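You operate a simulated robot arm through the tools that you are given. There is no shell and no other tool. Be economical: measure what you need, move in short steps, check, and stop when the job is done.

You run a simulated robot arm. Do the job below in one go: nothing can be reset, and whatever is moved stays where it is left.

TASK
Put away the two new cloth packs of the mesh on the card.
Fine: read the CLOTH CHANGE card; they go in the drawer marked with that mesh; shut it again.

Only the result counts: the job must be done as asked and must still hold three seconds after the hand-in. Knocking over, shifting, dropping, spilling or breaking anything else fails it. Flat cloth is picked up by pressing the open fingertips on it (5 to 10 N) and closing them slowly along it; thin cloth reads only 2 to 8 mm in the jaws.

THE ROBOT
A 5-joint arm with a two-finger parallel gripper on a trunk, on a base that drives. Base frame: it is fixed to the floor where the robot stands at the start and does not move with it; the origin is under the middle of the robot, x ahead of it, y to its left, z up. Lengths are in m, angles in degrees, forces in N, time in s.
It reaches about 1.134 m from its shoulder. Its first joint turns from -149.0 to 149.0 degrees. Places, roughly: inside of the left cloth drawer [0.8, 0, 0.6]; left cloth drawer [0.8, 0, 0.7]; right cloth drawer [0.5, -0.6, 0.7]. Payload 1.57 kg.
The tool frame sits at the grasp point between the pads (the TCP): z along the fingers, y along the line on which they close. The tips reach 0.03 m beyond it. Largest opening 0.11 m; finger width 0.024, thickness 0.012; the body of the gripper, 0.048 by 0.112 m, starts 0.078 m behind the TCP.
Orientation is told as [roll, pitch, yaw] about the base's x, y, z axes, in that order, counted from this pose: with the fingers straight down and closing along the base's y, the tool's x points along the base's -x, its y along +y and its z along -z.

THE INTERFACE
- The arm moves only by the tool move_arm. Its argument "increments" is one flat list of numbers, 7 for each row, row after row: the turn, a rotation vector about the tool's x, y, z in units of 8 degrees (1.0 is 8 degrees), then the shift along the tool's x, y, z in units of 25 mm (1.0 is 25 mm), then the finger opening in m, from 0 to 0.11. In form: [wx, wy, wz, dx, dy, dz, grip, wx, wy, wz, dx, dy, dz, grip, ...]. A call has 1 to 20 rows; each row shifts and turns the commanded pose from where the row before left it, along the tool's axes as they then stand. A call with a number of a shift or a turn outside -1 to 1 is refused whole. Each row takes 0.2 s and may step no farther than 0.05 m and 8.6 degrees from the row before; otherwise, or with a gripper value out of range, the whole call is refused. Where a pose cannot be reached the arm comes as near as it can. A force on the tool above 50 N (or 10 N above the force at the start of the call, whichever is more), or a blocked arm, ends the call early, and 0.2 s more pass. The fingers move at their own pace (about 0.072 m/s each) and stop on an object; they squeeze with about 27 N. The grip force told is the motor's: it shows also when the fingers shut on nothing. Time passes only in rows, and 0.2 s behind the last, so rows that do not move let the fingers close. It gives the time, the measured TCP pose, the force on the tool (base axes), the opening and the grip force at its end, in the units of the frame above (readings bear some noise), with the torque about the TCP (base axes, N m) and any sound that the robot's microphone picked up.
- Cameras (640 x 400 px; columns grow to the right, rows downward): "scene" is now at [0.0217, 0.1615, 1.8153]; the picture's right is [-0.76, -0.66, -0.00], its down [-0.55, 0.64, -0.54] and it looks along [0.35, -0.41, -0.84] (base axes); focal length 247 px, centre (320, 200). "wrist" rides on the gripper at [0.07, 0.016, -0.141] in the tool frame; the picture's right is [-0.23, 0.97, 0.00], its down [-0.85, -0.20, -0.48] and it looks along [-0.47, -0.11, 0.88] (tool axes); focal length 222 px, centre (320, 200). There is no depth. A picture from a camera that has moved, and an enlarged one, comes with that camera's place and axes in the base frame and with its lens. The place of the scene camera against the robot may be out by one fixed shift of up to 0.025 m in any direction.
- capture(camera): a new picture of that camera. No time passes.
- lift_body(by): slides the trunk up (or, below 0, down) by that many m; the arm and the scene camera ride with it, the base frame stays. It gives what a move gives, with no picture.
- roll_base(legs): drives the robot by 1 to 6 legs, each [ahead, turn to the left] in m and degrees, along the robot's own axes; the way and the turn of a leg run together, so that a leg with both is an arc; at most 1.5 m and 180 degrees a leg. The arm and the cameras ride along, it lands a little off, and it stops where it bumps. It gives what a move gives.
- pan_tilt(pan, tilt): turns the head with the scene camera to pan (to the left, within 155 degrees either way) and tilt (down, from -29 to 69), counted from straight ahead of the robot. It gives what a move gives.
- zoom(camera, box): a new picture of the part [left, top, right, bottom] of that camera's present view, enlarged. No time passes.
- finish_job(): hands the job in; it is judged then, once.

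Go step by step. Nothing tells you exact positions but the pictures and the camera data: compare them with the known pose of the tool, close in by small moves and look again before you grip or let go. The budget is 120 turns and 78 pictures, counting those below and the enlarged ones. Unless the task says otherwise, let go and move clear before handing in, and close with one line.

The tools are called after "Request:" as name(argument=value, ...) on one line, values as JSON. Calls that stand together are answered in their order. move_arm: Moves the arm, as the interface text tells. Its arguments: {"type":"object","properties":{"increments":{"type":"array","items":{"type":"number"}}},"required":["increments"]} The other tools are called the same way: lift_body (by) slides the trunk up or down; roll_base (legs) drives the base; pan_tilt (pan, tilt) turns the head that bears the scene camera; capture (camera) takes a picture; zoom (camera, box) takes an enlarged picture of a part of a camera's view; finish_job () hands the job in.

At the start:

```text
clock: 0.0
position: [0.6834, 0.0083, 1.1019]
tool_rot: [0.0, 0.1, -0.4]
force: [-0.1, 0.5, -0.8]
ft_torque: [0.0, 0.0, 0.02]
width: 0.1102
grasp_force: 0.1
trunk travel left (down, up): [-0.835, 0.135]
robot x, y, heading: [0.0038, 0.0366, 0.1]
head pan, tilt: [-49.1, 57.3]
```

scene: 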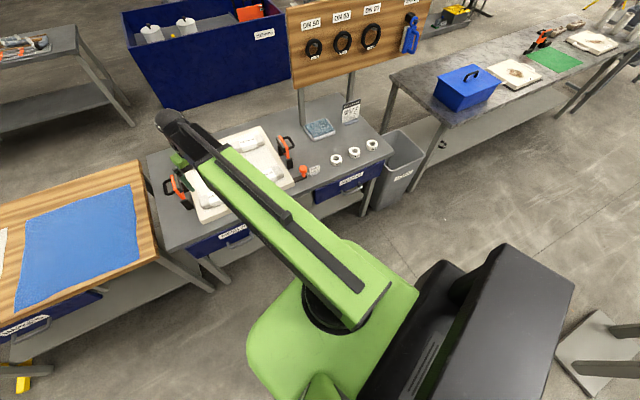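
wrist: 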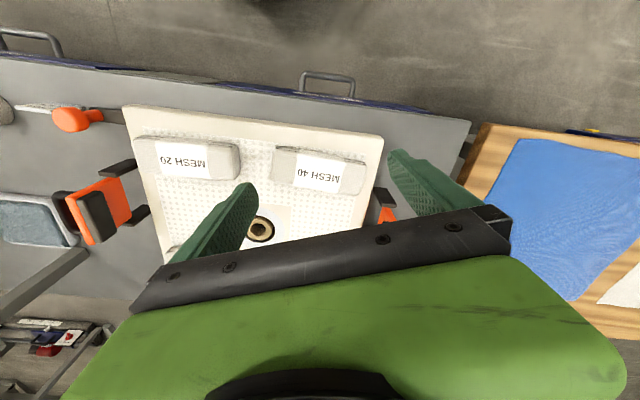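

I see a bench with a tray holding packs labelled MESH 20 and MESH 40, two drawers, and a sign that could be the card. I'll look closer at the labels first.

Request:
zoom(camera="scene", box=[150, 80, 410, 260])

Request:
zoom(camera="wrist", box=[0, 60, 480, 360])

Request:
zoom(camera="scene", box=[290, 80, 400, 200])

```text
2.22 times, centred on (280, 170) of scene
camera zoom: at [0.0217, 0.1615, 1.8153], right [-0.76, -0.66, 0.0], down [-0.55, 0.64, -0.54], along [0.35, -0.41, -0.84], focal length 549 px, centre (409, 267)
```

zoom: 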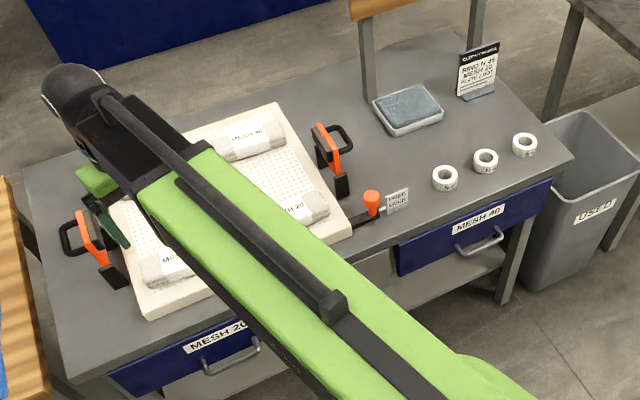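

```text
1.33 times, centred on (240, 210) of wrist
camera zoom: at [0.613, 0.0246, 1.2433], right [0.23, 0.97, 0.0], down [0.85, -0.2, 0.48], along [0.47, -0.11, -0.88], focal length 296 px, centre (427, 187)
```

zoom: 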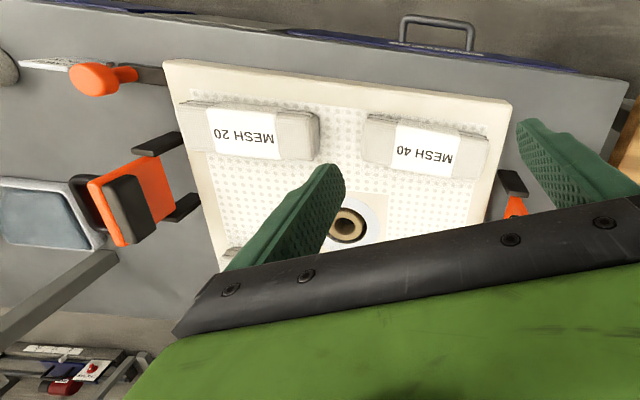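

```text
3.33 times, centred on (345, 140) of scene
camera zoom: at [0.0217, 0.1615, 1.8153], right [-0.76, -0.66, 0.0], down [-0.55, 0.64, -0.54], along [0.35, -0.41, -0.84], focal length 824 px, centre (237, 400)
```

zoom: 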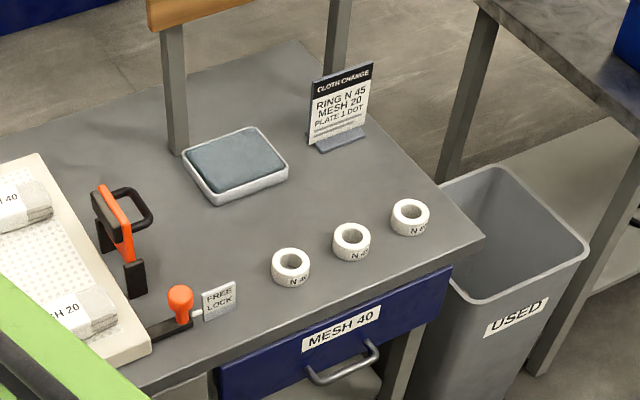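

The card says MESH 20, and the left drawer is marked MESH 20. I'll swing the arm aside to the left so I can see the whole tray.

Request:
move_arm(increments=[0, 0, 0, 0, 1, -1, 0.11, 0, 0, 0, 0, 1, -1, 0.11, 0, 0, 0, 0, 1, 0, 0.11, 0, 0, 0, 0, 1, 0, 0.11, 0, 0, 0, 0, 1, 0, 0.11, 0, 0, 0, 0, 1, 0, 0.11, 0, 0, 0, 0, 1, 0, 0.11, 0, 0, 0, 0, 1, 0, 0.11, 0, 0, 0, 0, 1, 0, 0.11, 0, 0, 0, 0, 1, 0, 0.11, 0, 0, 0, 0, 1, 0, 0.11, 0, 0, 0, 0, 1, 0, 0.11, 0, 0, 0, 0, 1, 0, 0.11, 0, 0, 0, 0, 1, 0, 0.11, 0, 0, 0, 0, 1, 0, 0.11, 0, 0, 0, 0, 1, 0, 0.11, 0, 0, 0, 0, 1, 0, 0.11, 0, 0, 0, 0, 1, 0, 0.11])

Request:
pan_tilt(pan=-30, tilt=52)

Request:
capture(camera="scene")

```text
clock: 3.8
position: [0.6853, 0.4591, 1.1018]
tool_rot: [-0.1, -0.1, -0.3]
force: [-0.4, 0.3, 0.0]
ft_torque: [-0.01, 0.01, 0.0]
width: 0.11
grasp_force: 0.0
out of reach, approached as far as the arm can: row 1, 2
trunk travel left (down, up): [-0.835, 0.135]
robot x, y, heading: [0.0047, 0.0418, 0.4]
head pan, tilt: [-49.1, 57.3]
```

```text
clock: 4.6
position: [0.6834, 0.4578, 1.1027]
tool_rot: [0.1, 0.1, -0.4]
force: [-0.4, -0.1, 0.6]
ft_torque: [-0.02, -0.02, 0.0]
width: 0.11
grasp_force: 0.1
trunk travel left (down, up): [-0.835, 0.135]
robot x, y, heading: [0.0069, 0.0385, 0.3]
head pan, tilt: [-30.0, 52.0]
```

```text
72 pictures are left
camera scene: at [0.0411, 0.1766, 1.822], right [-0.5, -0.87, 0.0], down [-0.68, 0.39, -0.62], along [0.53, -0.31, -0.79], focal length 247 px, centre (320, 200)
```

scene: 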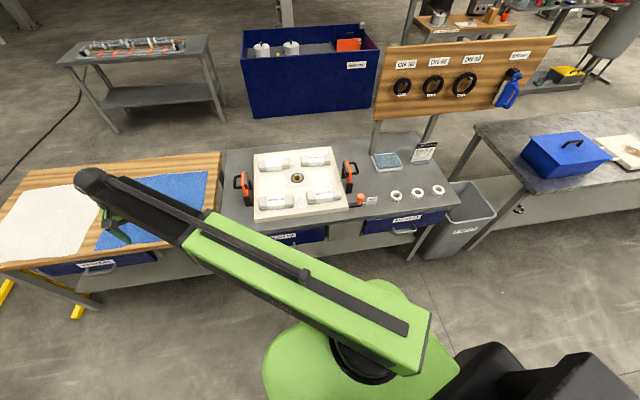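

The whole tray is visible now, with four packs on it. I'll zoom in on the packs and the drawers.

Request:
zoom(camera="scene", box=[225, 130, 369, 220])

Request:
zoom(camera="scene", box=[240, 170, 464, 310])

```text
4.44 times, centred on (297, 175) of scene
camera zoom: at [0.0411, 0.1766, 1.822], right [-0.5, -0.87, 0.0], down [-0.68, 0.39, -0.62], along [0.53, -0.31, -0.79], focal length 1098 px, centre (422, 311)
```

zoom: 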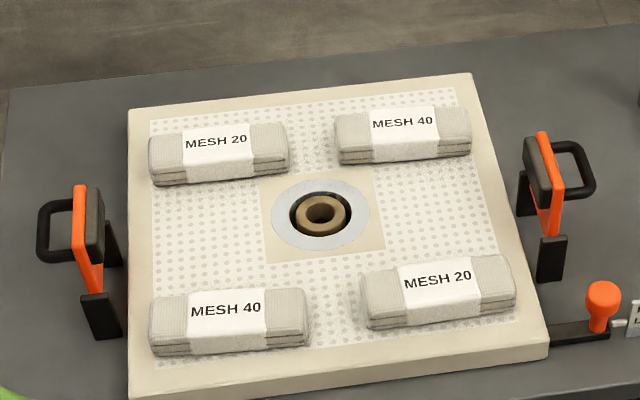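

```text
2.86 times, centred on (352, 240) of scene
camera zoom: at [0.0411, 0.1766, 1.822], right [-0.5, -0.87, 0.0], down [-0.68, 0.39, -0.62], along [0.53, -0.31, -0.79], focal length 706 px, centre (229, 86)
```

zoom: 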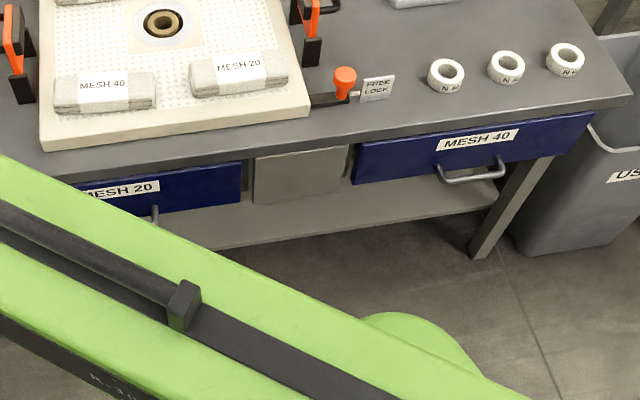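

Two MESH 20 packs lie on the tray, far-left and near-right. I'll bring the wrist camera in front of the MESH 20 drawer and look at the handle, the lock lever and the tray edge.

Request:
move_arm(increments=[0, 0, 0, 0.5, -1, 0, 0.11, 0, 0, 0, 0.5, -1, 0, 0.11, 0, 0, 0, 0.5, -1, 0, 0.11, 0, 0, 0, 0.5, -1, 0, 0.11, 0, 0, 0, 0.5, -1, 0, 0.11, 0, 0, 0, 0.5, -1, 0, 0.11, 0, 0, 0, 0.5, -1, 0, 0.11, 0, 0, 0, 0.5, -1, 0, 0.11, 0, 0, 0, 0.5, -1, 0, 0.11, 0, 0, 0, 0.5, -1, 0, 0.11, 0, 0, 0, 0.5, -1, 0, 0.11, 0, 0, 0, 0.5, -1, 0, 0.11, 0, 0, 0, 0.5, -1, 0, 0.11, 0, 0, 0, 0.5, -1, 0, 0.11, 0, 0, 0, 0.5, -1, 0, 0.11, 0, 0, 0, 0.5, -1, 0, 0.11])

Request:
capture(camera="wrist")

```text
clock: 8.0
position: [0.5753, 0.0742, 1.1014]
tool_rot: [0.0, 0.2, -0.3]
force: [-1.8, 0.4, 0.0]
ft_torque: [-0.01, 0.01, 0.0]
width: 0.1102
grasp_force: 0.1
out of reach, approached as far as the arm can: row 9, 11, 12, 13, 14, 15, 16
trunk travel left (down, up): [-0.835, 0.135]
robot x, y, heading: [0.0022, 0.0334, -0.0]
head pan, tilt: [-30.0, 52.0]
```

```text
69 pictures are left
camera wrist: at [0.505, 0.0923, 1.2435], right [0.23, 0.97, 0.0], down [0.86, -0.2, 0.48], along [0.46, -0.11, -0.88], focal length 222 px, centre (320, 200)
```

wrist: 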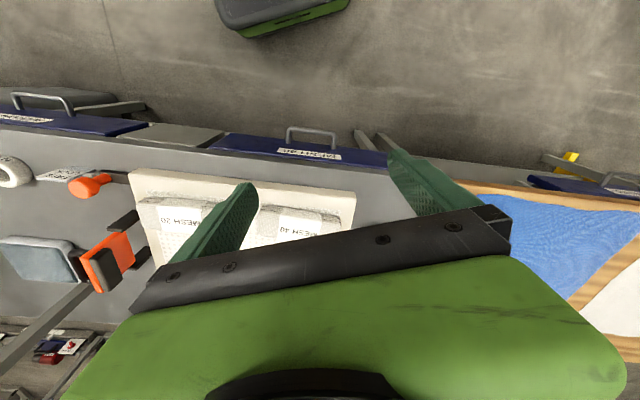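

The wrist views put the MESH 20 drawer handle near [0.615, 0.044, 0.65], with the bench turned by about -20°. I need to back off along the drawer's normal to open it, so I'll check behind me to the left first.

Request:
pan_tilt(pan=120, tilt=45)

Request:
capture(camera="scene")

Request:
zoom(camera="wrist", box=[200, 100, 400, 225])

```text
clock: 10.4
position: [0.5756, 0.0763, 1.1022]
tool_rot: [-0.2, 0.2, -0.2]
force: [0.2, 0.0, 0.5]
ft_torque: [0.04, -0.03, 0.0]
width: 0.1103
grasp_force: 0.1
trunk travel left (down, up): [-0.835, 0.135]
robot x, y, heading: [0.0026, 0.038, 0.2]
head pan, tilt: [120.0, 45.0]
```

```text
68 pictures are left
camera scene: at [-0.0647, 0.2845, 1.8315], right [0.87, 0.5, 0.0], down [0.35, -0.61, -0.71], along [-0.35, 0.61, -0.71], focal length 247 px, centre (320, 200)
```

scene: 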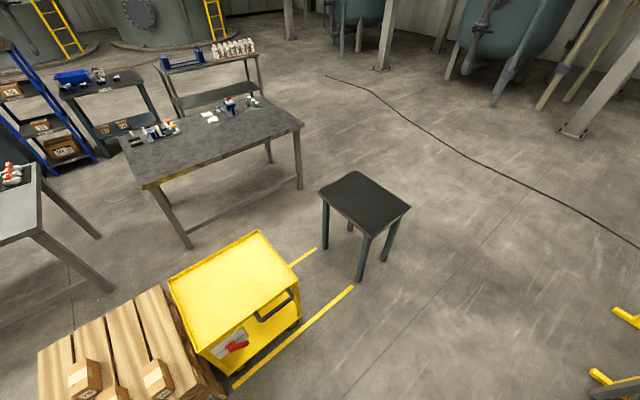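

```text
3.20 times, centred on (300, 162) of wrist
camera zoom: at [0.505, 0.0929, 1.2435], right [0.23, 0.97, 0.0], down [0.86, -0.2, 0.48], along [0.46, -0.11, -0.88], focal length 711 px, centre (384, 320)
```

zoom: 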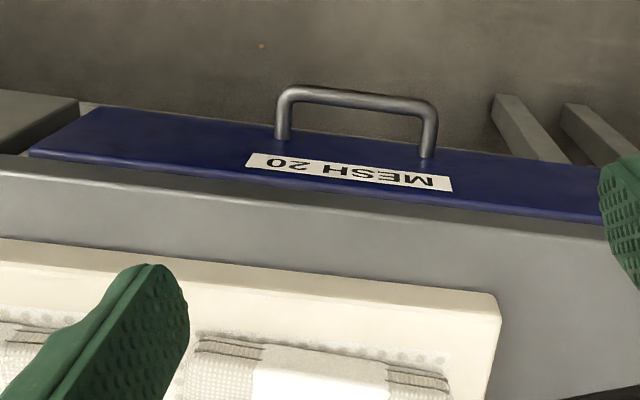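

The bow handle has clear space behind its bar. There's a yellow cart behind me to the left, so I'll look straight back before choosing a path.

Request:
pan_tilt(pan=155, tilt=55)

Request:
capture(camera="scene")

Request:
pan_tilt(pan=-130, tilt=50)

Request:
capture(camera="scene")

```text
clock: 11.4
position: [0.575, 0.0771, 1.1021]
tool_rot: [0.0, 0.2, -0.3]
force: [0.8, 0.0, 0.1]
ft_torque: [-0.04, -0.01, 0.0]
width: 0.11
grasp_force: 0.2
trunk travel left (down, up): [-0.835, 0.135]
robot x, y, heading: [0.0028, 0.0361, 0.1]
head pan, tilt: [154.7, 55.0]
```

```text
66 pictures are left
camera scene: at [-0.0892, 0.245, 1.8181], right [0.43, 0.9, 0.0], down [0.74, -0.35, -0.57], along [-0.52, 0.24, -0.82], focal length 247 px, centre (320, 200)
```

scene: 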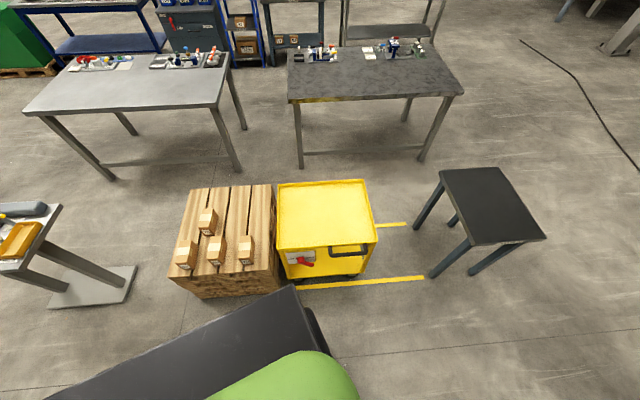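

```text
clock: 15.3
position: [0.5759, 0.0754, 1.1011]
tool_rot: [-0.1, 0.2, -0.3]
force: [-0.1, -0.1, 0.1]
ft_torque: [-0.01, 0.03, -0.04]
width: 0.11
grasp_force: 0.1
trunk travel left (down, up): [-0.835, 0.135]
robot x, y, heading: [0.0066, 0.0379, 0.1]
head pan, tilt: [-130.0, 50.0]
```

```text
65 pictures are left
camera scene: at [-0.0735, 0.1551, 1.8246], right [-0.77, 0.64, 0.0], down [0.49, 0.59, -0.64], along [-0.41, -0.49, -0.77], focal length 247 px, centre (320, 200)
```

scene: 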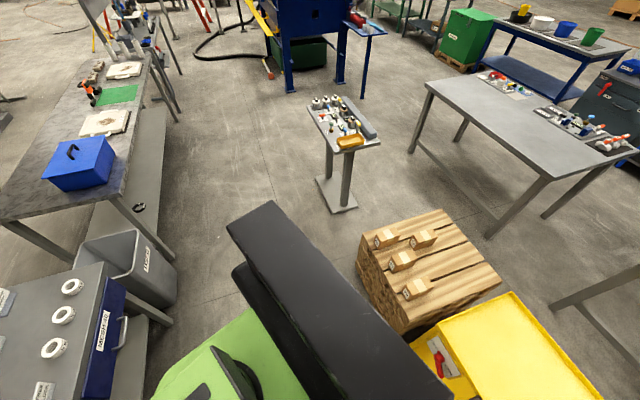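

There's about 0.3 m clear behind the robot base. I'll turn to face the drawer squarely (about -20°), back off a little, and point the head at the bench.

Request:
roll_base(legs=[[0, -20], [-0.08, 0]])

Request:
pan_tilt(pan=0, tilt=52)

Request:
capture(camera="scene")

Request:
capture(camera="wrist")

```text
clock: 17.5
position: [0.4748, -0.0976, 1.1026]
tool_rot: [0.0, 0.1, -20.8]
force: [-0.2, -0.2, 0.4]
ft_torque: [0.04, -0.07, 0.0]
width: 0.1098
grasp_force: 0.0
trunk travel left (down, up): [-0.835, 0.135]
robot x, y, heading: [-0.0759, 0.0603, -21.3]
head pan, tilt: [-130.0, 50.0]
```

```text
clock: 19.6
position: [0.4759, -0.0969, 1.1018]
tool_rot: [-0.1, 0.2, -20.8]
force: [0.0, -0.5, 0.8]
ft_torque: [0.02, 0.01, -0.01]
width: 0.1101
grasp_force: 0.0
trunk travel left (down, up): [-0.835, 0.135]
robot x, y, heading: [-0.0756, 0.0639, -21.0]
head pan, tilt: [0.0, 52.0]
```

```text
64 pictures are left
camera scene: at [0.0312, 0.2158, 1.822], right [-0.36, -0.93, 0.0], down [-0.74, 0.28, -0.62], along [0.57, -0.22, -0.79], focal length 247 px, centre (320, 200)
```

scene: 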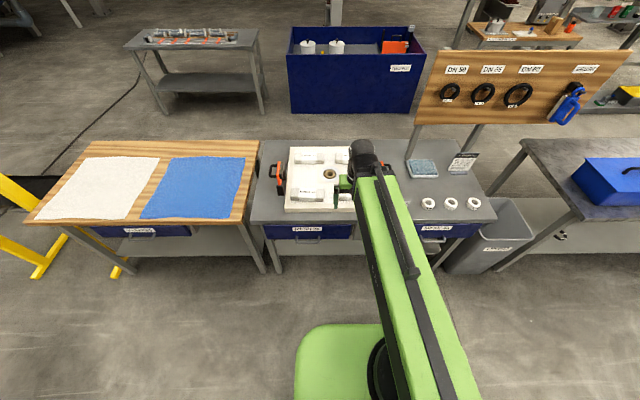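

```text
63 pictures are left
camera wrist: at [0.4162, -0.0574, 1.2435], right [0.56, 0.83, 0.0], down [0.73, -0.49, 0.48], along [0.39, -0.27, -0.88], focal length 222 px, centre (320, 200)
```

wrist: 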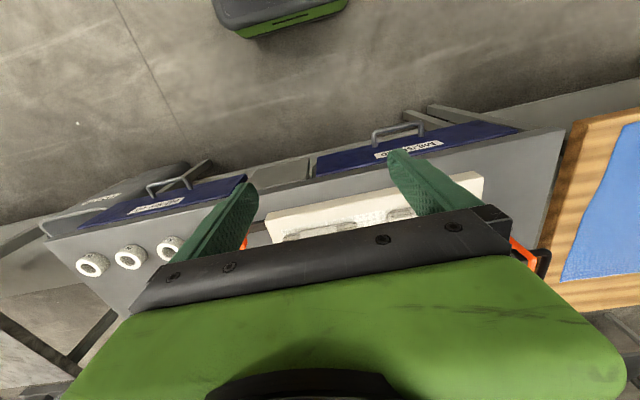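

The robot now faces the bench squarely. Next I'll spin the gripper so it closes along the drawer's normal, move it over the handle, tilt it forward 30° and look again.

Request:
move_arm(increments=[0, 0, 0.884, 0, 0, 0, 0.11, 0, 0, 0.884, 0, 0, 0, 0.11, 0, 0, 0.884, 0, 0, 0, 0.11, 0, 0, 0.884, 0, 0, 0, 0.11, 0, 0, 0.884, 0, 0, 0, 0.11, 0, 0, 0.884, 0, 0, 0, 0.11, 0, 0, 0.884, 0, 0, 0, 0.11, 0, 0, 0.884, 0, 0, 0, 0.11, 0, 0, 0.884, 0, 0, 0, 0.11, 0, 0, 0.884, 0, 0, 0, 0.11, 0, 0, 0, 0.91, 0.7, 0, 0.11, 0, 0, 0, 0.91, 0.7, 0, 0.11, 0, 0, 0, 0.91, 0.7, 0, 0.11, 0, 0, 0, 0.91, 0.7, 0, 0.11, 0, 0, 0, 0.91, 0.7, 0, 0.11, 0, 0, 0, 0.91, 0.7, 0, 0.11, -0.9375, 0, 0, 0, 0, 0, 0.06, -0.9375, 0, 0, 0, 0, 0, 0.06, -0.9375, 0, 0, 0, 0, 0, 0.06, -0.9375, 0, 0, 0, 0, 0, 0.06])

Request:
lift_body(by=-0.22)

Request:
capture(camera="wrist")

Request:
capture(camera="scene")

```text
clock: 23.8
position: [0.6125, 0.0363, 1.1326]
tool_rot: [29.7, 0.0, -91.5]
force: [-0.6, -0.6, 0.4]
ft_torque: [0.01, 0.0, -0.01]
width: 0.06
grasp_force: 0.1
out of reach, approached as far as the arm can: row 17, 18, 19, 20
trunk travel left (down, up): [-0.835, 0.135]
robot x, y, heading: [-0.0732, 0.0572, -20.9]
head pan, tilt: [0.0, 52.0]
```

```text
clock: 26.1
position: [0.612, 0.0364, 0.9135]
tool_rot: [29.6, 0.0, -91.5]
force: [0.4, 0.0, -0.2]
ft_torque: [-0.01, 0.03, -0.01]
width: 0.0601
grasp_force: 0.1
trunk travel left (down, up): [-0.615, 0.355]
robot x, y, heading: [-0.0772, 0.0573, -21.0]
head pan, tilt: [0.0, 52.0]
```

```text
62 pictures are left
camera wrist: at [0.5579, 0.1071, 1.0441], right [0.84, -0.25, 0.48], down [-0.43, -0.84, 0.32], along [0.33, -0.47, -0.82], focal length 222 px, centre (320, 200)
```

wrist: 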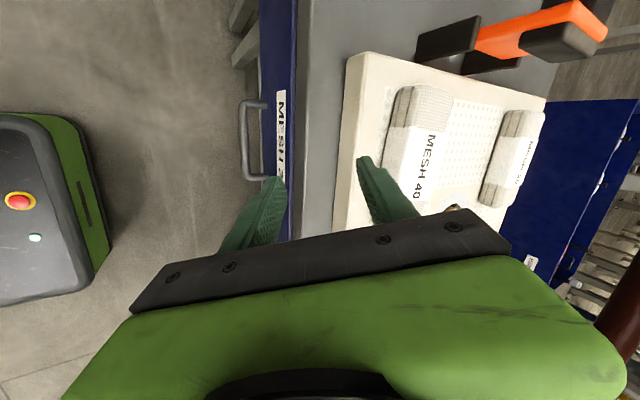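

```text
61 pictures are left
camera scene: at [0.0312, 0.2158, 1.602], right [-0.36, -0.93, 0.0], down [-0.74, 0.28, -0.62], along [0.57, -0.22, -0.79], focal length 247 px, centre (320, 200)
```

scene: 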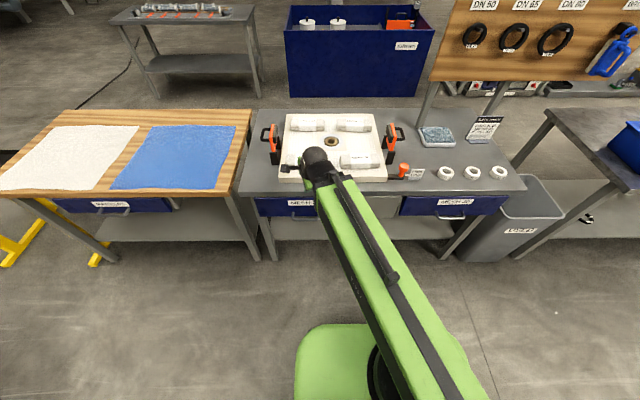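

The handle bar is near [0.613, 0.049, 0.66], with about 0.04 m of gap behind it. I'll narrow the fingers, come down part way and check again.

Request:
move_arm(increments=[0, 0, 0, 0.1, -0.55, 0.8, 0.04, 0, 0, 0, 0.1, -0.55, 0.8, 0.04, 0, 0, 0, 0.1, -0.55, 0.8, 0.04, 0, 0, 0, 0.1, -0.55, 0.8, 0.04, 0, 0, 0, 0, -0.5, 0.87, 0.04, 0, 0, 0, 0, -0.5, 0.87, 0.04, 0, 0, 0, 0, 0, 0, 0.04])

Request:
capture(camera="wrist")

```text
clock: 27.7
position: [0.612, 0.0373, 0.913]
tool_rot: [29.7, 0.0, -91.5]
force: [0.6, 0.3, -0.6]
ft_torque: [-0.02, 0.02, 0.0]
width: 0.0403
grasp_force: 0.0
out of reach, approached as far as the arm can: row 1, 2, 3, 4, 5, 6
trunk travel left (down, up): [-0.615, 0.355]
robot x, y, heading: [-0.0781, 0.0595, -20.9]
head pan, tilt: [0.0, 52.0]
```

```text
60 pictures are left
camera wrist: at [0.558, 0.1071, 1.044], right [0.84, -0.25, 0.48], down [-0.43, -0.84, 0.32], along [0.33, -0.47, -0.82], focal length 222 px, centre (320, 200)
```

wrist: 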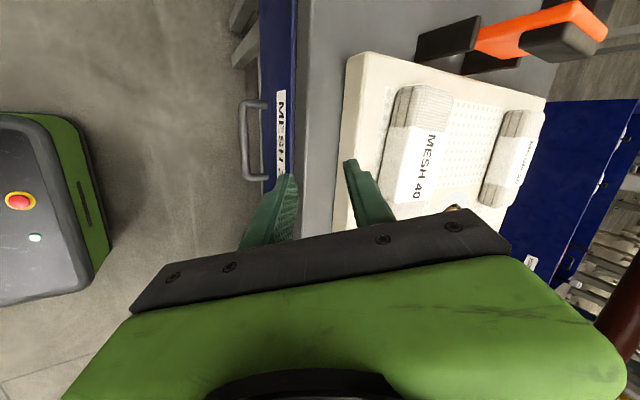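

The arm is at its inner radius limit here. I'll back the base off another 0.12 m and use the trunk for height.

Request:
roll_base(legs=[[-0.12, 0]])

Request:
lift_body(by=-0.15)

Request:
move_arm(increments=[0, 0, 0, -0.3, 0.87, 0.5, 0.04, 0, 0, 0, -0.3, 0.87, 0.5, 0.04, 0, 0, 0, -0.3, 0.87, 0.5, 0.04, 0, 0, 0, -0.3, 0.87, 0.5, 0.04])

Request:
capture(camera="wrist")

```text
clock: 28.9
position: [0.4965, 0.084, 0.9132]
tool_rot: [29.6, -0.1, -91.2]
force: [0.3, 0.1, -0.1]
ft_torque: [-0.03, -0.02, 0.04]
width: 0.04
grasp_force: 0.2
trunk travel left (down, up): [-0.615, 0.355]
robot x, y, heading: [-0.1918, 0.1068, -21.2]
head pan, tilt: [0.0, 52.0]
```

```text
clock: 30.7
position: [0.4964, 0.0832, 0.7624]
tool_rot: [29.6, 0.0, -91.1]
force: [-0.3, 0.5, 0.6]
ft_torque: [-0.02, -0.05, -0.01]
width: 0.0401
grasp_force: 0.1
trunk travel left (down, up): [-0.465, 0.505]
robot x, y, heading: [-0.1898, 0.1022, -20.8]
head pan, tilt: [0.0, 52.0]
```

```text
clock: 31.7
position: [0.5977, 0.0492, 0.7616]
tool_rot: [29.5, -0.1, -91.2]
force: [0.6, 0.0, -1.0]
ft_torque: [0.02, -0.01, 0.01]
width: 0.0401
grasp_force: 0.1
trunk travel left (down, up): [-0.465, 0.505]
robot x, y, heading: [-0.1927, 0.106, -21.0]
head pan, tilt: [0.0, 52.0]
```

```text
59 pictures are left
camera wrist: at [0.5425, 0.1204, 0.8939], right [0.84, -0.25, 0.48], down [-0.43, -0.85, 0.32], along [0.33, -0.47, -0.82], focal length 222 px, centre (320, 200)
```

wrist: 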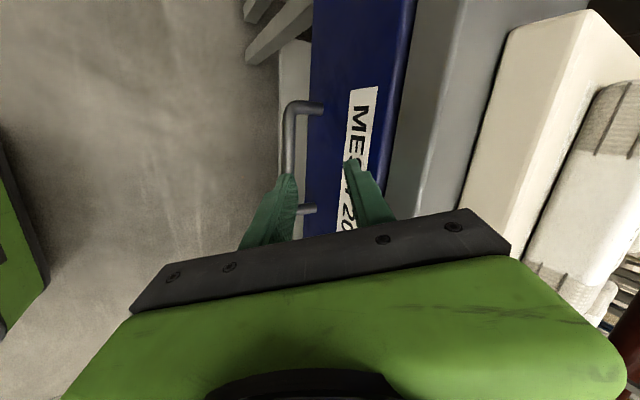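

The bar is near [0.613, 0.052, 0.67]. I'll come down to just above it.

Request:
move_arm(increments=[0, 0, 0, 0.04, -0.31, 0.7, 0.04, 0, 0, 0, 0.04, -0.31, 0.7, 0.04, 0, 0, 0, 0.04, -0.31, 0.7, 0.04])

Request:
zoom(camera="wrist", box=[220, 60, 480, 250])

```text
clock: 32.5
position: [0.6012, 0.0541, 0.7639]
tool_rot: [29.6, 0.0, -91.2]
force: [0.7, 0.1, -1.3]
ft_torque: [0.01, 0.01, 0.01]
width: 0.0398
grasp_force: 0.0
out of reach, approached as far as the arm can: row 1, 2, 3
trunk travel left (down, up): [-0.465, 0.505]
robot x, y, heading: [-0.1912, 0.1088, -20.9]
head pan, tilt: [0.0, 52.0]
```

```text
2.11 times, centred on (350, 155) of wrist
camera zoom: at [0.5473, 0.1243, 0.894], right [0.84, -0.25, 0.48], down [-0.43, -0.85, 0.32], along [0.33, -0.47, -0.82], focal length 468 px, centre (257, 295)
```

zoom: 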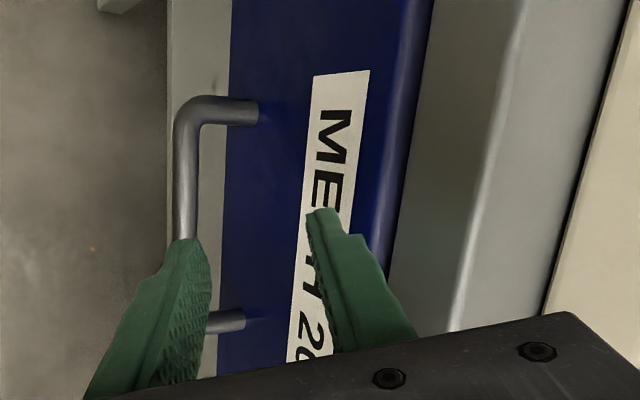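

The arm is at its low limit in this pose, so I'll lower the trunk instead.

Request:
lift_body(by=-0.05)

Request:
capture(camera="wrist")

```text
clock: 33.4
position: [0.602, 0.0534, 0.7138]
tool_rot: [29.6, -0.1, -91.1]
force: [0.4, 0.5, -0.2]
ft_torque: [0.03, 0.01, -0.01]
width: 0.04
grasp_force: 0.1
trunk travel left (down, up): [-0.415, 0.555]
robot x, y, heading: [-0.1917, 0.1022, -20.8]
head pan, tilt: [0.0, 52.0]
```

```text
57 pictures are left
camera wrist: at [0.5472, 0.1241, 0.844], right [0.84, -0.25, 0.48], down [-0.43, -0.85, 0.32], along [0.33, -0.47, -0.82], focal length 222 px, centre (320, 200)
```

wrist: 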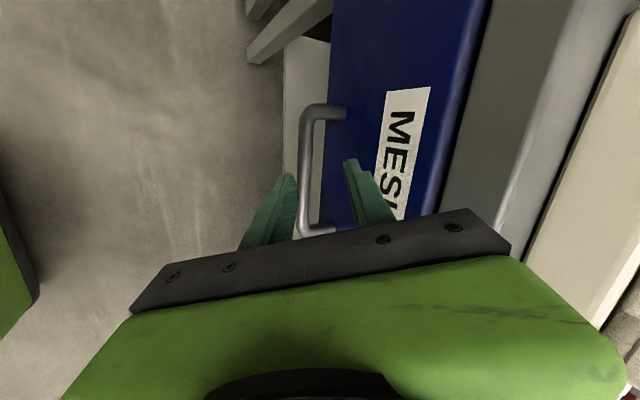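

The bar is slightly toward the near finger. I'll nudge the tool back 6 mm and lower the trunk to straddle the bar.

Request:
move_arm(increments=[0, 0, 0, 0.06, -0.22, -0.12, 0.04])

Request:
lift_body(by=-0.032)

Request:
capture(camera="wrist")

```text
clock: 33.8
position: [0.5965, 0.054, 0.7125]
tool_rot: [29.5, 0.0, -91.2]
force: [-0.2, 0.0, -0.3]
ft_torque: [-0.02, -0.05, 0.01]
width: 0.04
grasp_force: 0.0
trunk travel left (down, up): [-0.415, 0.555]
robot x, y, heading: [-0.189, 0.1033, -21.0]
head pan, tilt: [0.0, 52.0]
```

```text
clock: 34.6
position: [0.5958, 0.0535, 0.6817]
tool_rot: [29.6, -0.1, -91.3]
force: [-0.2, 0.1, 0.2]
ft_torque: [0.03, 0.03, 0.02]
width: 0.04
grasp_force: 0.1
trunk travel left (down, up): [-0.383, 0.587]
robot x, y, heading: [-0.191, 0.1088, -20.9]
head pan, tilt: [0.0, 52.0]
```

```text
56 pictures are left
camera wrist: at [0.5415, 0.1252, 0.8119], right [0.84, -0.25, 0.48], down [-0.43, -0.85, 0.32], along [0.33, -0.47, -0.82], focal length 222 px, centre (320, 200)
```

wrist: 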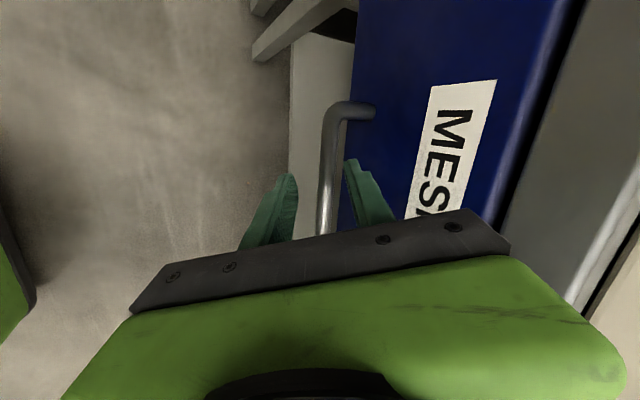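

The bar is now between the fingers, so I'll close on it.

Request:
move_arm(increments=[0, 0, 0, 0, 0, 0, 0.03, 0, 0, 0, 0, 0, 0, 0.02, 0, 0, 0, 0, 0, 0, 0.01, 0, 0, 0, 0, 0, 0, 0.0, 0, 0, 0, 0, 0, 0, 0.0])

Request:
zoom(camera="wrist", box=[220, 60, 480, 250])

```text
clock: 35.8
position: [0.596, 0.0551, 0.6833]
tool_rot: [29.9, 0.1, -91.2]
force: [5.1, 9.4, 31.5]
ft_torque: [1.1, -0.95, -0.39]
width: 0.0183
grasp_force: 33.3
trunk travel left (down, up): [-0.383, 0.587]
robot x, y, heading: [-0.1927, 0.0995, -20.9]
head pan, tilt: [0.0, 52.0]
```

```text
2.11 times, centred on (350, 155) of wrist
camera zoom: at [0.5402, 0.1261, 0.814], right [0.84, -0.25, 0.48], down [-0.43, -0.85, 0.31], along [0.33, -0.47, -0.82], focal length 468 px, centre (257, 295)
```

zoom: 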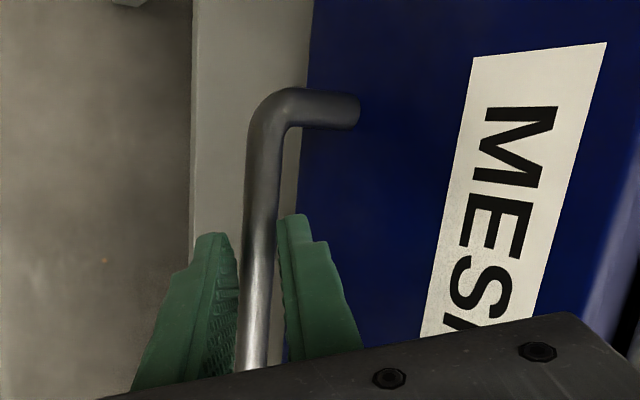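

The bar is gripped. I'll pull along the drawer's normal in small steps.

Request:
move_arm(increments=[0, 0, 0, 0.17, -0.41, -0.23, 0.0, 0, 0, 0, 0.17, -0.41, -0.23, 0.0, 0, 0, 0, 0.17, -0.41, -0.23, 0.0, 0, 0, 0, 0.17, -0.41, -0.23, 0.0])

Request:
capture(camera="wrist")

```text
clock: 36.7
position: [0.5614, 0.0661, 0.6838]
tool_rot: [30.4, -0.4, -91.2]
force: [1.5, -4.1, 36.8]
ft_torque: [-0.56, -0.68, -0.03]
width: 0.0
grasp_force: 20.7
trunk travel left (down, up): [-0.383, 0.587]
robot x, y, heading: [-0.1938, 0.1078, -20.8]
head pan, tilt: [0.0, 52.0]
stopped in row 4: the force on the tool passed its limit at 54 N (the readings are from after the stop); the commanded pose is now the measured one
```

```text
54 pictures are left
camera wrist: at [0.5049, 0.1376, 0.8134], right [0.84, -0.24, 0.49], down [-0.43, -0.84, 0.32], along [0.34, -0.48, -0.81], focal length 222 px, centre (320, 200)
```

wrist: 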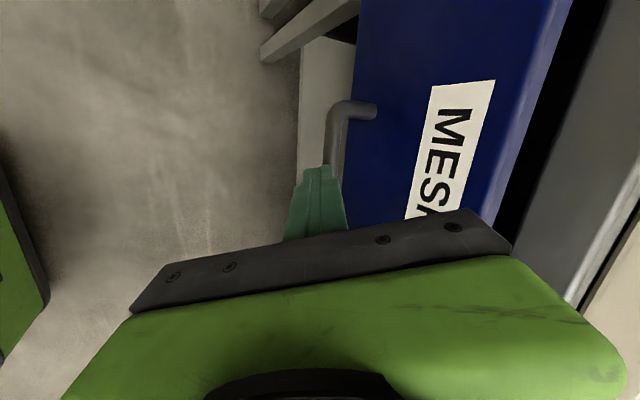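

The drawer opened a few cm, then the tips slipped off, so the bar sits lower than I assumed (about 0.65). I'll lift, open, and re-grip deeper.

Request:
lift_body(by=0.035)

Request:
move_arm(increments=[0, 0, 0, 0, 0, 0, 0.04, 0, 0, 0, 0, 0, 0, 0.04, 0, 0, 0, 0, 0, 0, 0.04])

Request:
capture(camera="wrist")

```text
clock: 37.5
position: [0.561, 0.0665, 0.716]
tool_rot: [29.9, -0.2, -91.3]
force: [-0.3, -0.8, -0.1]
ft_torque: [-0.03, -0.01, -0.01]
width: 0.0001
grasp_force: 21.4
trunk travel left (down, up): [-0.418, 0.552]
robot x, y, heading: [-0.1911, 0.1044, -20.7]
head pan, tilt: [0.0, 52.0]
```

```text
clock: 38.2
position: [0.5603, 0.0672, 0.7166]
tool_rot: [30.0, -0.1, -91.2]
force: [0.0, -0.3, 0.0]
ft_torque: [-0.02, 0.01, -0.02]
width: 0.04
grasp_force: 0.0
trunk travel left (down, up): [-0.418, 0.552]
robot x, y, heading: [-0.1904, 0.1027, -20.9]
head pan, tilt: [0.0, 52.0]
```

```text
53 pictures are left
camera wrist: at [0.5057, 0.1383, 0.8471], right [0.84, -0.24, 0.49], down [-0.43, -0.85, 0.32], along [0.33, -0.47, -0.81], focal length 222 px, centre (320, 200)
```

wrist: 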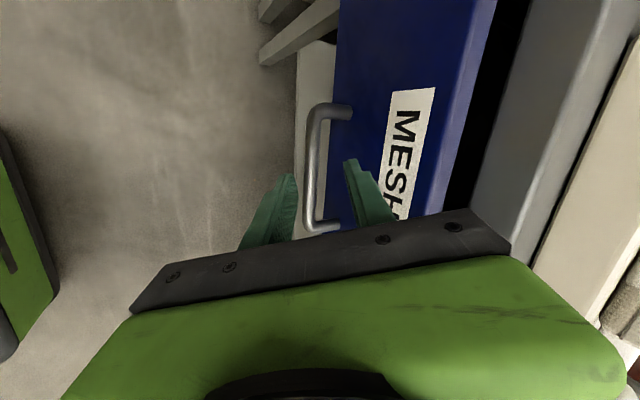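

The bar is near [0.588, 0.061, 0.65] now. I'll shift forward and lower deeper over it.

Request:
move_arm(increments=[0, 0, 0, -0.2, 0.62, 0.355, 0.04])

Request:
lift_body(by=-0.058)

Request:
capture(camera="wrist")

```text
clock: 38.6
position: [0.5792, 0.0615, 0.7163]
tool_rot: [30.0, -0.1, -91.2]
force: [0.3, 0.0, -0.1]
ft_torque: [-0.02, -0.01, 0.01]
width: 0.0398
grasp_force: 0.0
trunk travel left (down, up): [-0.418, 0.552]
robot x, y, heading: [-0.1913, 0.1039, -20.8]
head pan, tilt: [0.0, 52.0]
```

```text
clock: 39.6
position: [0.5797, 0.0616, 0.6584]
tool_rot: [29.9, 0.0, -91.2]
force: [-0.2, 0.1, -0.1]
ft_torque: [0.03, -0.01, -0.01]
width: 0.04
grasp_force: 0.4
trunk travel left (down, up): [-0.36, 0.61]
robot x, y, heading: [-0.1913, 0.1057, -20.7]
head pan, tilt: [0.0, 52.0]
```

```text
52 pictures are left
camera wrist: at [0.5228, 0.1321, 0.789], right [0.84, -0.24, 0.49], down [-0.43, -0.85, 0.32], along [0.33, -0.47, -0.81], focal length 222 px, centre (320, 200)
```

wrist: 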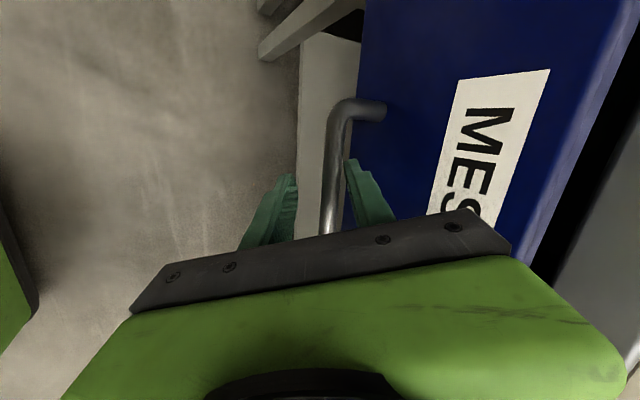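

The bar is deeper between the fingers this time. I'll close on it.

Request:
move_arm(increments=[0, 0, 0, 0, 0, 0, 0.03, 0, 0, 0, 0, 0, 0, 0.02, 0, 0, 0, 0, 0, 0, 0.01, 0, 0, 0, 0, 0, 0, 0.0, 0, 0, 0, 0, 0, 0, 0.0])

```text
clock: 40.8
position: [0.578, 0.0605, 0.6588]
tool_rot: [29.8, -0.1, -91.2]
force: [0.4, 1.4, 2.2]
ft_torque: [0.48, -0.16, -0.85]
width: 0.0212
grasp_force: 34.8
trunk travel left (down, up): [-0.36, 0.61]
robot x, y, heading: [-0.1889, 0.1063, -20.7]
head pan, tilt: [0.0, 52.0]
```

The grip is good and the forces are low. Now I'll pull.

Request:
move_arm(increments=[0, 0, 0, 0.17, -0.41, -0.23, 0.0, 0, 0, 0, 0.17, -0.41, -0.23, 0.0, 0, 0, 0, 0.17, -0.41, -0.23, 0.0, 0, 0, 0, 0.17, -0.41, -0.23, 0.0, 0, 0, 0, 0.17, -0.41, -0.23, 0.0, 0, 0, 0, 0.17, -0.41, -0.23, 0.0, 0, 0, 0, 0.17, -0.41, -0.23, 0.0])

Request:
capture(camera="wrist")

```text
clock: 42.4
position: [0.4971, 0.0913, 0.6577]
tool_rot: [29.8, -0.3, -91.2]
force: [-3.6, -6.8, 4.1]
ft_torque: [1.2, -0.54, -0.45]
width: 0.021
grasp_force: 34.5
trunk travel left (down, up): [-0.36, 0.61]
robot x, y, heading: [-0.1885, 0.1041, -20.7]
head pan, tilt: [0.0, 52.0]
```

```text
51 pictures are left
camera wrist: at [0.4415, 0.1628, 0.7893], right [0.84, -0.24, 0.49], down [-0.43, -0.85, 0.32], along [0.33, -0.48, -0.81], focal length 222 px, centre (320, 200)
```

wrist: 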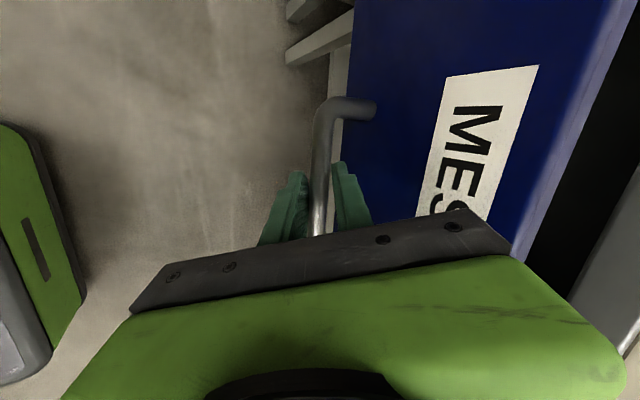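

The drawer is about 0.11 m open and the arm is at its inner limit. Before rolling the base back farther I'll check the rear clearance.

Request:
pan_tilt(pan=155, tilt=65)

Request:
capture(camera="scene")

Request:
pan_tilt(pan=-155, tilt=65)

Request:
capture(camera="scene")

```text
clock: 44.8
position: [0.4986, 0.0896, 0.6578]
tool_rot: [29.9, -0.1, -91.2]
force: [-6.0, -15.3, 2.9]
ft_torque: [0.14, -0.09, -1.1]
width: 0.0209
grasp_force: 34.5
trunk travel left (down, up): [-0.36, 0.61]
robot x, y, heading: [-0.1915, 0.1058, -21.0]
head pan, tilt: [154.7, 65.0]
```

```text
50 pictures are left
camera scene: at [-0.1974, 0.33, 1.3316], right [0.72, 0.69, 0.0], down [0.63, -0.65, -0.42], along [-0.29, 0.31, -0.91], focal length 247 px, centre (320, 200)
```

scene: 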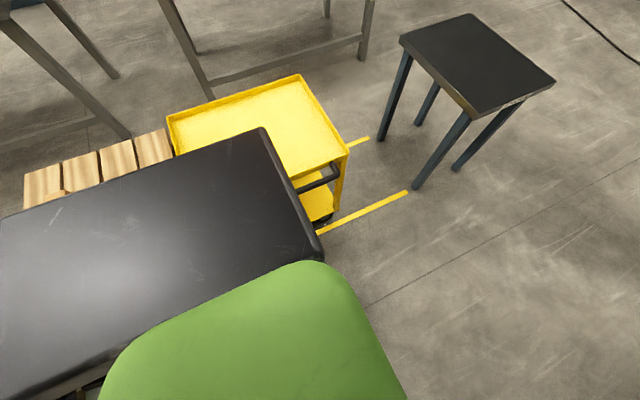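

```text
clock: 49.0
position: [0.4963, 0.0915, 0.6586]
tool_rot: [30.0, -0.2, -91.3]
force: [-5.8, -14.3, 2.7]
ft_torque: [0.43, -0.14, -0.92]
width: 0.0213
grasp_force: 34.4
trunk travel left (down, up): [-0.36, 0.61]
robot x, y, heading: [-0.1906, 0.1031, -21.1]
head pan, tilt: [-154.7, 65.0]
```

```text
49 pictures are left
camera scene: at [-0.2159, 0.2814, 1.3316], right [-0.08, 1.0, 0.0], down [0.9, 0.07, -0.42], along [-0.42, -0.03, -0.91], focal length 247 px, centre (320, 200)
```

scene: 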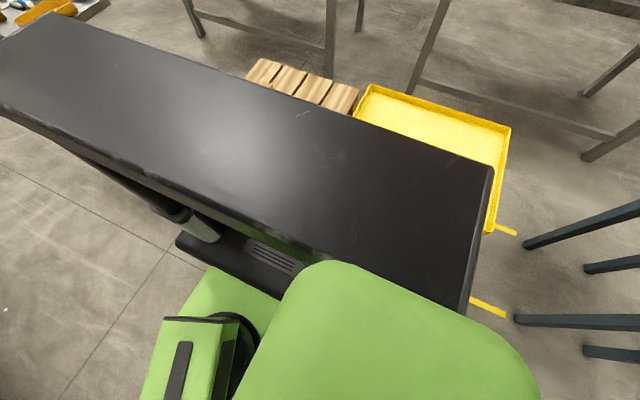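

The robot's back extends only about 0.3 m, so roughly 0.18 m is left behind it. I'll roll back 0.09 m with the handle gripped.

Request:
roll_base(legs=[[-0.09, 0]])

Request:
pan_tilt(pan=0, tilt=52)

Request:
capture(camera="scene")

Request:
capture(camera="wrist")

```text
clock: 50.1
position: [0.4113, 0.1242, 0.6581]
tool_rot: [30.0, -0.2, -91.4]
force: [-1.0, -6.6, -1.3]
ft_torque: [0.69, -0.26, -0.78]
width: 0.0211
grasp_force: 34.9
trunk travel left (down, up): [-0.36, 0.61]
robot x, y, heading: [-0.2748, 0.1391, -20.5]
head pan, tilt: [-154.7, 65.0]
```

```text
clock: 52.5
position: [0.4125, 0.1237, 0.6587]
tool_rot: [29.9, -0.1, -91.4]
force: [-0.3, -2.4, 0.0]
ft_torque: [0.32, -0.09, -0.95]
width: 0.0213
grasp_force: 33.9
trunk travel left (down, up): [-0.36, 0.61]
robot x, y, heading: [-0.281, 0.1363, -20.9]
head pan, tilt: [0.0, 52.0]
```

```text
48 pictures are left
camera scene: at [-0.1712, 0.293, 1.347], right [-0.36, -0.93, 0.0], down [-0.74, 0.28, -0.62], along [0.57, -0.22, -0.79], focal length 247 px, centre (320, 200)
```

scene: 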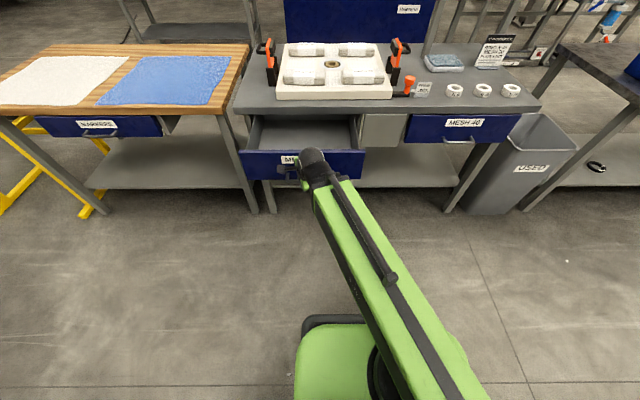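

```text
47 pictures are left
camera wrist: at [0.3557, 0.1954, 0.7892], right [0.84, -0.25, 0.49], down [-0.43, -0.85, 0.32], along [0.33, -0.47, -0.81], focal length 222 px, centre (320, 200)
```

wrist: 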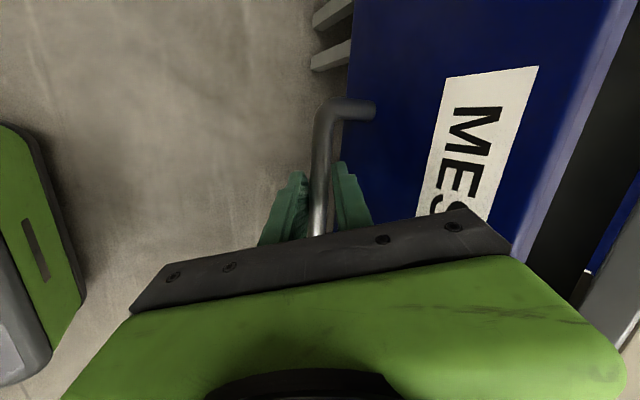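

The drawer is open about 0.2 m and empty. I'll release the handle, rise, and drive forward to pick the packs.

Request:
move_arm(increments=[0, 0, 0, 0, 0, 0, 0.03, 0, 0, 0, 0, 0, 0, 0.04, 0, 0, 0, 0, 0, 0, 0.04, 0, 0, 0, 0, 0, 0, 0.04])

Request:
lift_body(by=0.08)

Request:
capture(camera="wrist")

```text
clock: 53.5
position: [0.4119, 0.1232, 0.6582]
tool_rot: [30.0, 0.0, -91.2]
force: [-0.4, -0.1, -0.4]
ft_torque: [-0.01, -0.01, 0.03]
width: 0.0401
grasp_force: 0.1
trunk travel left (down, up): [-0.36, 0.61]
robot x, y, heading: [-0.2752, 0.1389, -20.9]
head pan, tilt: [0.0, 52.0]
```

```text
clock: 54.7
position: [0.4112, 0.1247, 0.7382]
tool_rot: [29.9, -0.1, -91.3]
force: [0.3, -0.2, -0.3]
ft_torque: [-0.03, 0.03, -0.05]
width: 0.0397
grasp_force: 0.1
trunk travel left (down, up): [-0.44, 0.53]
robot x, y, heading: [-0.2749, 0.1352, -20.9]
head pan, tilt: [0.0, 52.0]
```

```text
46 pictures are left
camera wrist: at [0.3558, 0.1956, 0.8691], right [0.84, -0.24, 0.49], down [-0.43, -0.85, 0.32], along [0.33, -0.47, -0.81], focal length 222 px, centre (320, 200)
```

wrist: 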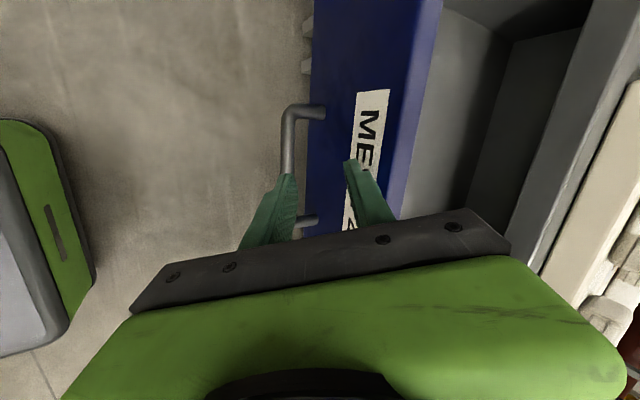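

The handle is free. I'll raise, straighten the tool and align it so the fingers close across the packs, then drive forward.

Request:
lift_body(by=0.34)

Request:
move_arm(increments=[0.9375, 0, 0, 0, 0, 0, 0.11, 0.9375, 0, 0, 0, 0, 0, 0.11, 0.9375, 0, 0, 0, 0, 0, 0.11, 0.9375, 0, 0, 0, 0, 0, 0.11, 0, 0, 0.82, 0, 0, 0, 0.11, 0, 0, 0.82, 0, 0, 0, 0.11, 0, 0, 0.82, 0, 0, 0, 0.11])

Request:
roll_base(legs=[[0.26, 0]])

Request:
capture(camera="wrist")

```text
clock: 58.0
position: [0.4122, 0.1245, 1.0786]
tool_rot: [29.8, -0.1, -91.3]
force: [-1.3, 1.2, -0.2]
ft_torque: [0.03, 0.02, 0.01]
width: 0.0401
grasp_force: 0.1
trunk travel left (down, up): [-0.78, 0.19]
robot x, y, heading: [-0.2775, 0.1372, -21.2]
head pan, tilt: [0.0, 52.0]
```

```text
clock: 59.6
position: [0.4117, 0.1241, 1.0461]
tool_rot: [-0.1, -0.1, -111.0]
force: [-0.3, -0.1, -0.1]
ft_torque: [-0.04, 0.02, -0.05]
width: 0.11
grasp_force: 0.0
out of reach, approached as far as the arm can: row 1, 2, 3
trunk travel left (down, up): [-0.78, 0.19]
robot x, y, heading: [-0.2786, 0.1339, -21.1]
head pan, tilt: [0.0, 52.0]
```

```text
clock: 61.5
position: [0.6529, 0.0318, 1.0464]
tool_rot: [-0.2, -0.1, -110.9]
force: [-0.2, -0.3, 0.8]
ft_torque: [0.03, 0.03, 0.02]
width: 0.11
grasp_force: 0.2
trunk travel left (down, up): [-0.78, 0.19]
robot x, y, heading: [-0.038, 0.0459, -21.0]
head pan, tilt: [0.0, 52.0]
```

```text
45 pictures are left
camera wrist: at [0.6923, 0.0918, 1.1875], right [0.83, -0.56, 0.0], down [-0.49, -0.73, 0.48], along [-0.27, -0.4, -0.88], focal length 222 px, centre (320, 200)
```

wrist: 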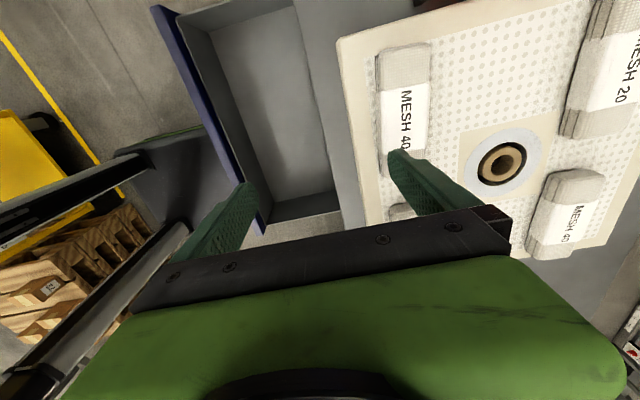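

The far-left MESH 20 pack sits near [1.0, -0.115]. I'll move over it.

Request:
move_arm(increments=[0, 0, 0, 0, 0.97, 0, 0.11, 0, 0, 0, 0, 0.97, 0, 0.11, 0, 0, 0, 0, 0.97, 0, 0.11, 0, 0, 0, 0, 0.97, 0, 0.11, 0, 0, 0, 0, 0.97, 0, 0.11, 0, 0, 0, 0, 0.97, 0, 0.11, 0, 0, 0, 0, 0.97, 0, 0.11, 0, 0, 0, 0, 0.97, 0, 0.11, 0, 0, 0, 0, 0.97, 0, 0.11, 0, 0, 0, 0, 0.97, 0, 0.11, 0, 0, 0, 0, 0.97, 0, 0.11, 0, 0, 0, 0, 0.97, 0, 0.11, 0, 0, 0, 0, 0.97, 0, 0.11, 0, 0, 0, 0, 0.97, 0, 0.11])

Request:
capture(camera="wrist")

```text
clock: 64.5
position: [0.8986, -0.0807, 1.0479]
tool_rot: [0.0, 0.0, -110.9]
force: [0.8, 0.5, 0.3]
ft_torque: [0.03, -0.02, -0.01]
width: 0.1098
grasp_force: 0.1
out of reach, approached as far as the arm can: row 12, 13, 14
trunk travel left (down, up): [-0.78, 0.19]
robot x, y, heading: [-0.0405, 0.0437, -21.0]
head pan, tilt: [0.0, 52.0]
```

```text
44 pictures are left
camera wrist: at [0.9382, -0.0201, 1.1882], right [0.83, -0.56, 0.0], down [-0.49, -0.73, 0.48], along [-0.27, -0.4, -0.88], focal length 222 px, centre (320, 200)
```

wrist: 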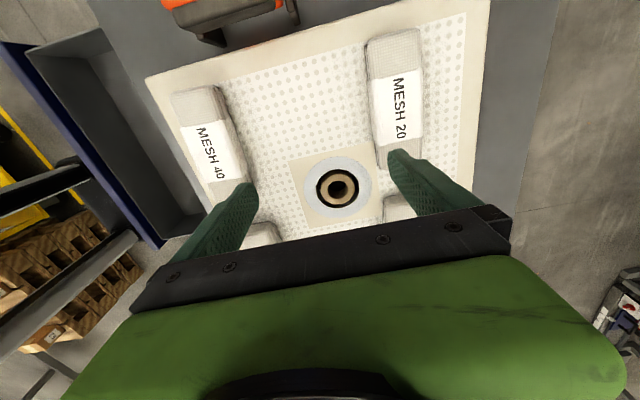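

The pack's centre is near [1.005, -0.107]. The arm stopped short, so I'll test whether a lower tool height gives more reach.

Request:
move_arm(increments=[0, 0, 0, 0, 0, 1, 0.11, 0, 0, 0, 0, 0, 1, 0.11, 0, 0, 0, 0, 0, 1, 0.11, 0, 0, 0, 0, 1, 0, 0.11, 0, 0, 0, 0, 1, 0, 0.11, 0, 0, 0, 0, 1, 0, 0.11, 0, 0, 0, 0, 1, 0, 0.11])

```text
clock: 66.1
position: [0.8978, -0.0945, 1.0462]
tool_rot: [0.0, -0.1, -110.9]
force: [-0.5, 0.3, -0.8]
ft_torque: [-0.01, 0.01, -0.02]
width: 0.1101
grasp_force: 0.0
out of reach, approached as far as the arm can: row 1, 2, 3, 4, 5, 6, 7
trunk travel left (down, up): [-0.78, 0.19]
robot x, y, heading: [-0.0348, 0.0447, -20.8]
head pan, tilt: [0.0, 52.0]
```

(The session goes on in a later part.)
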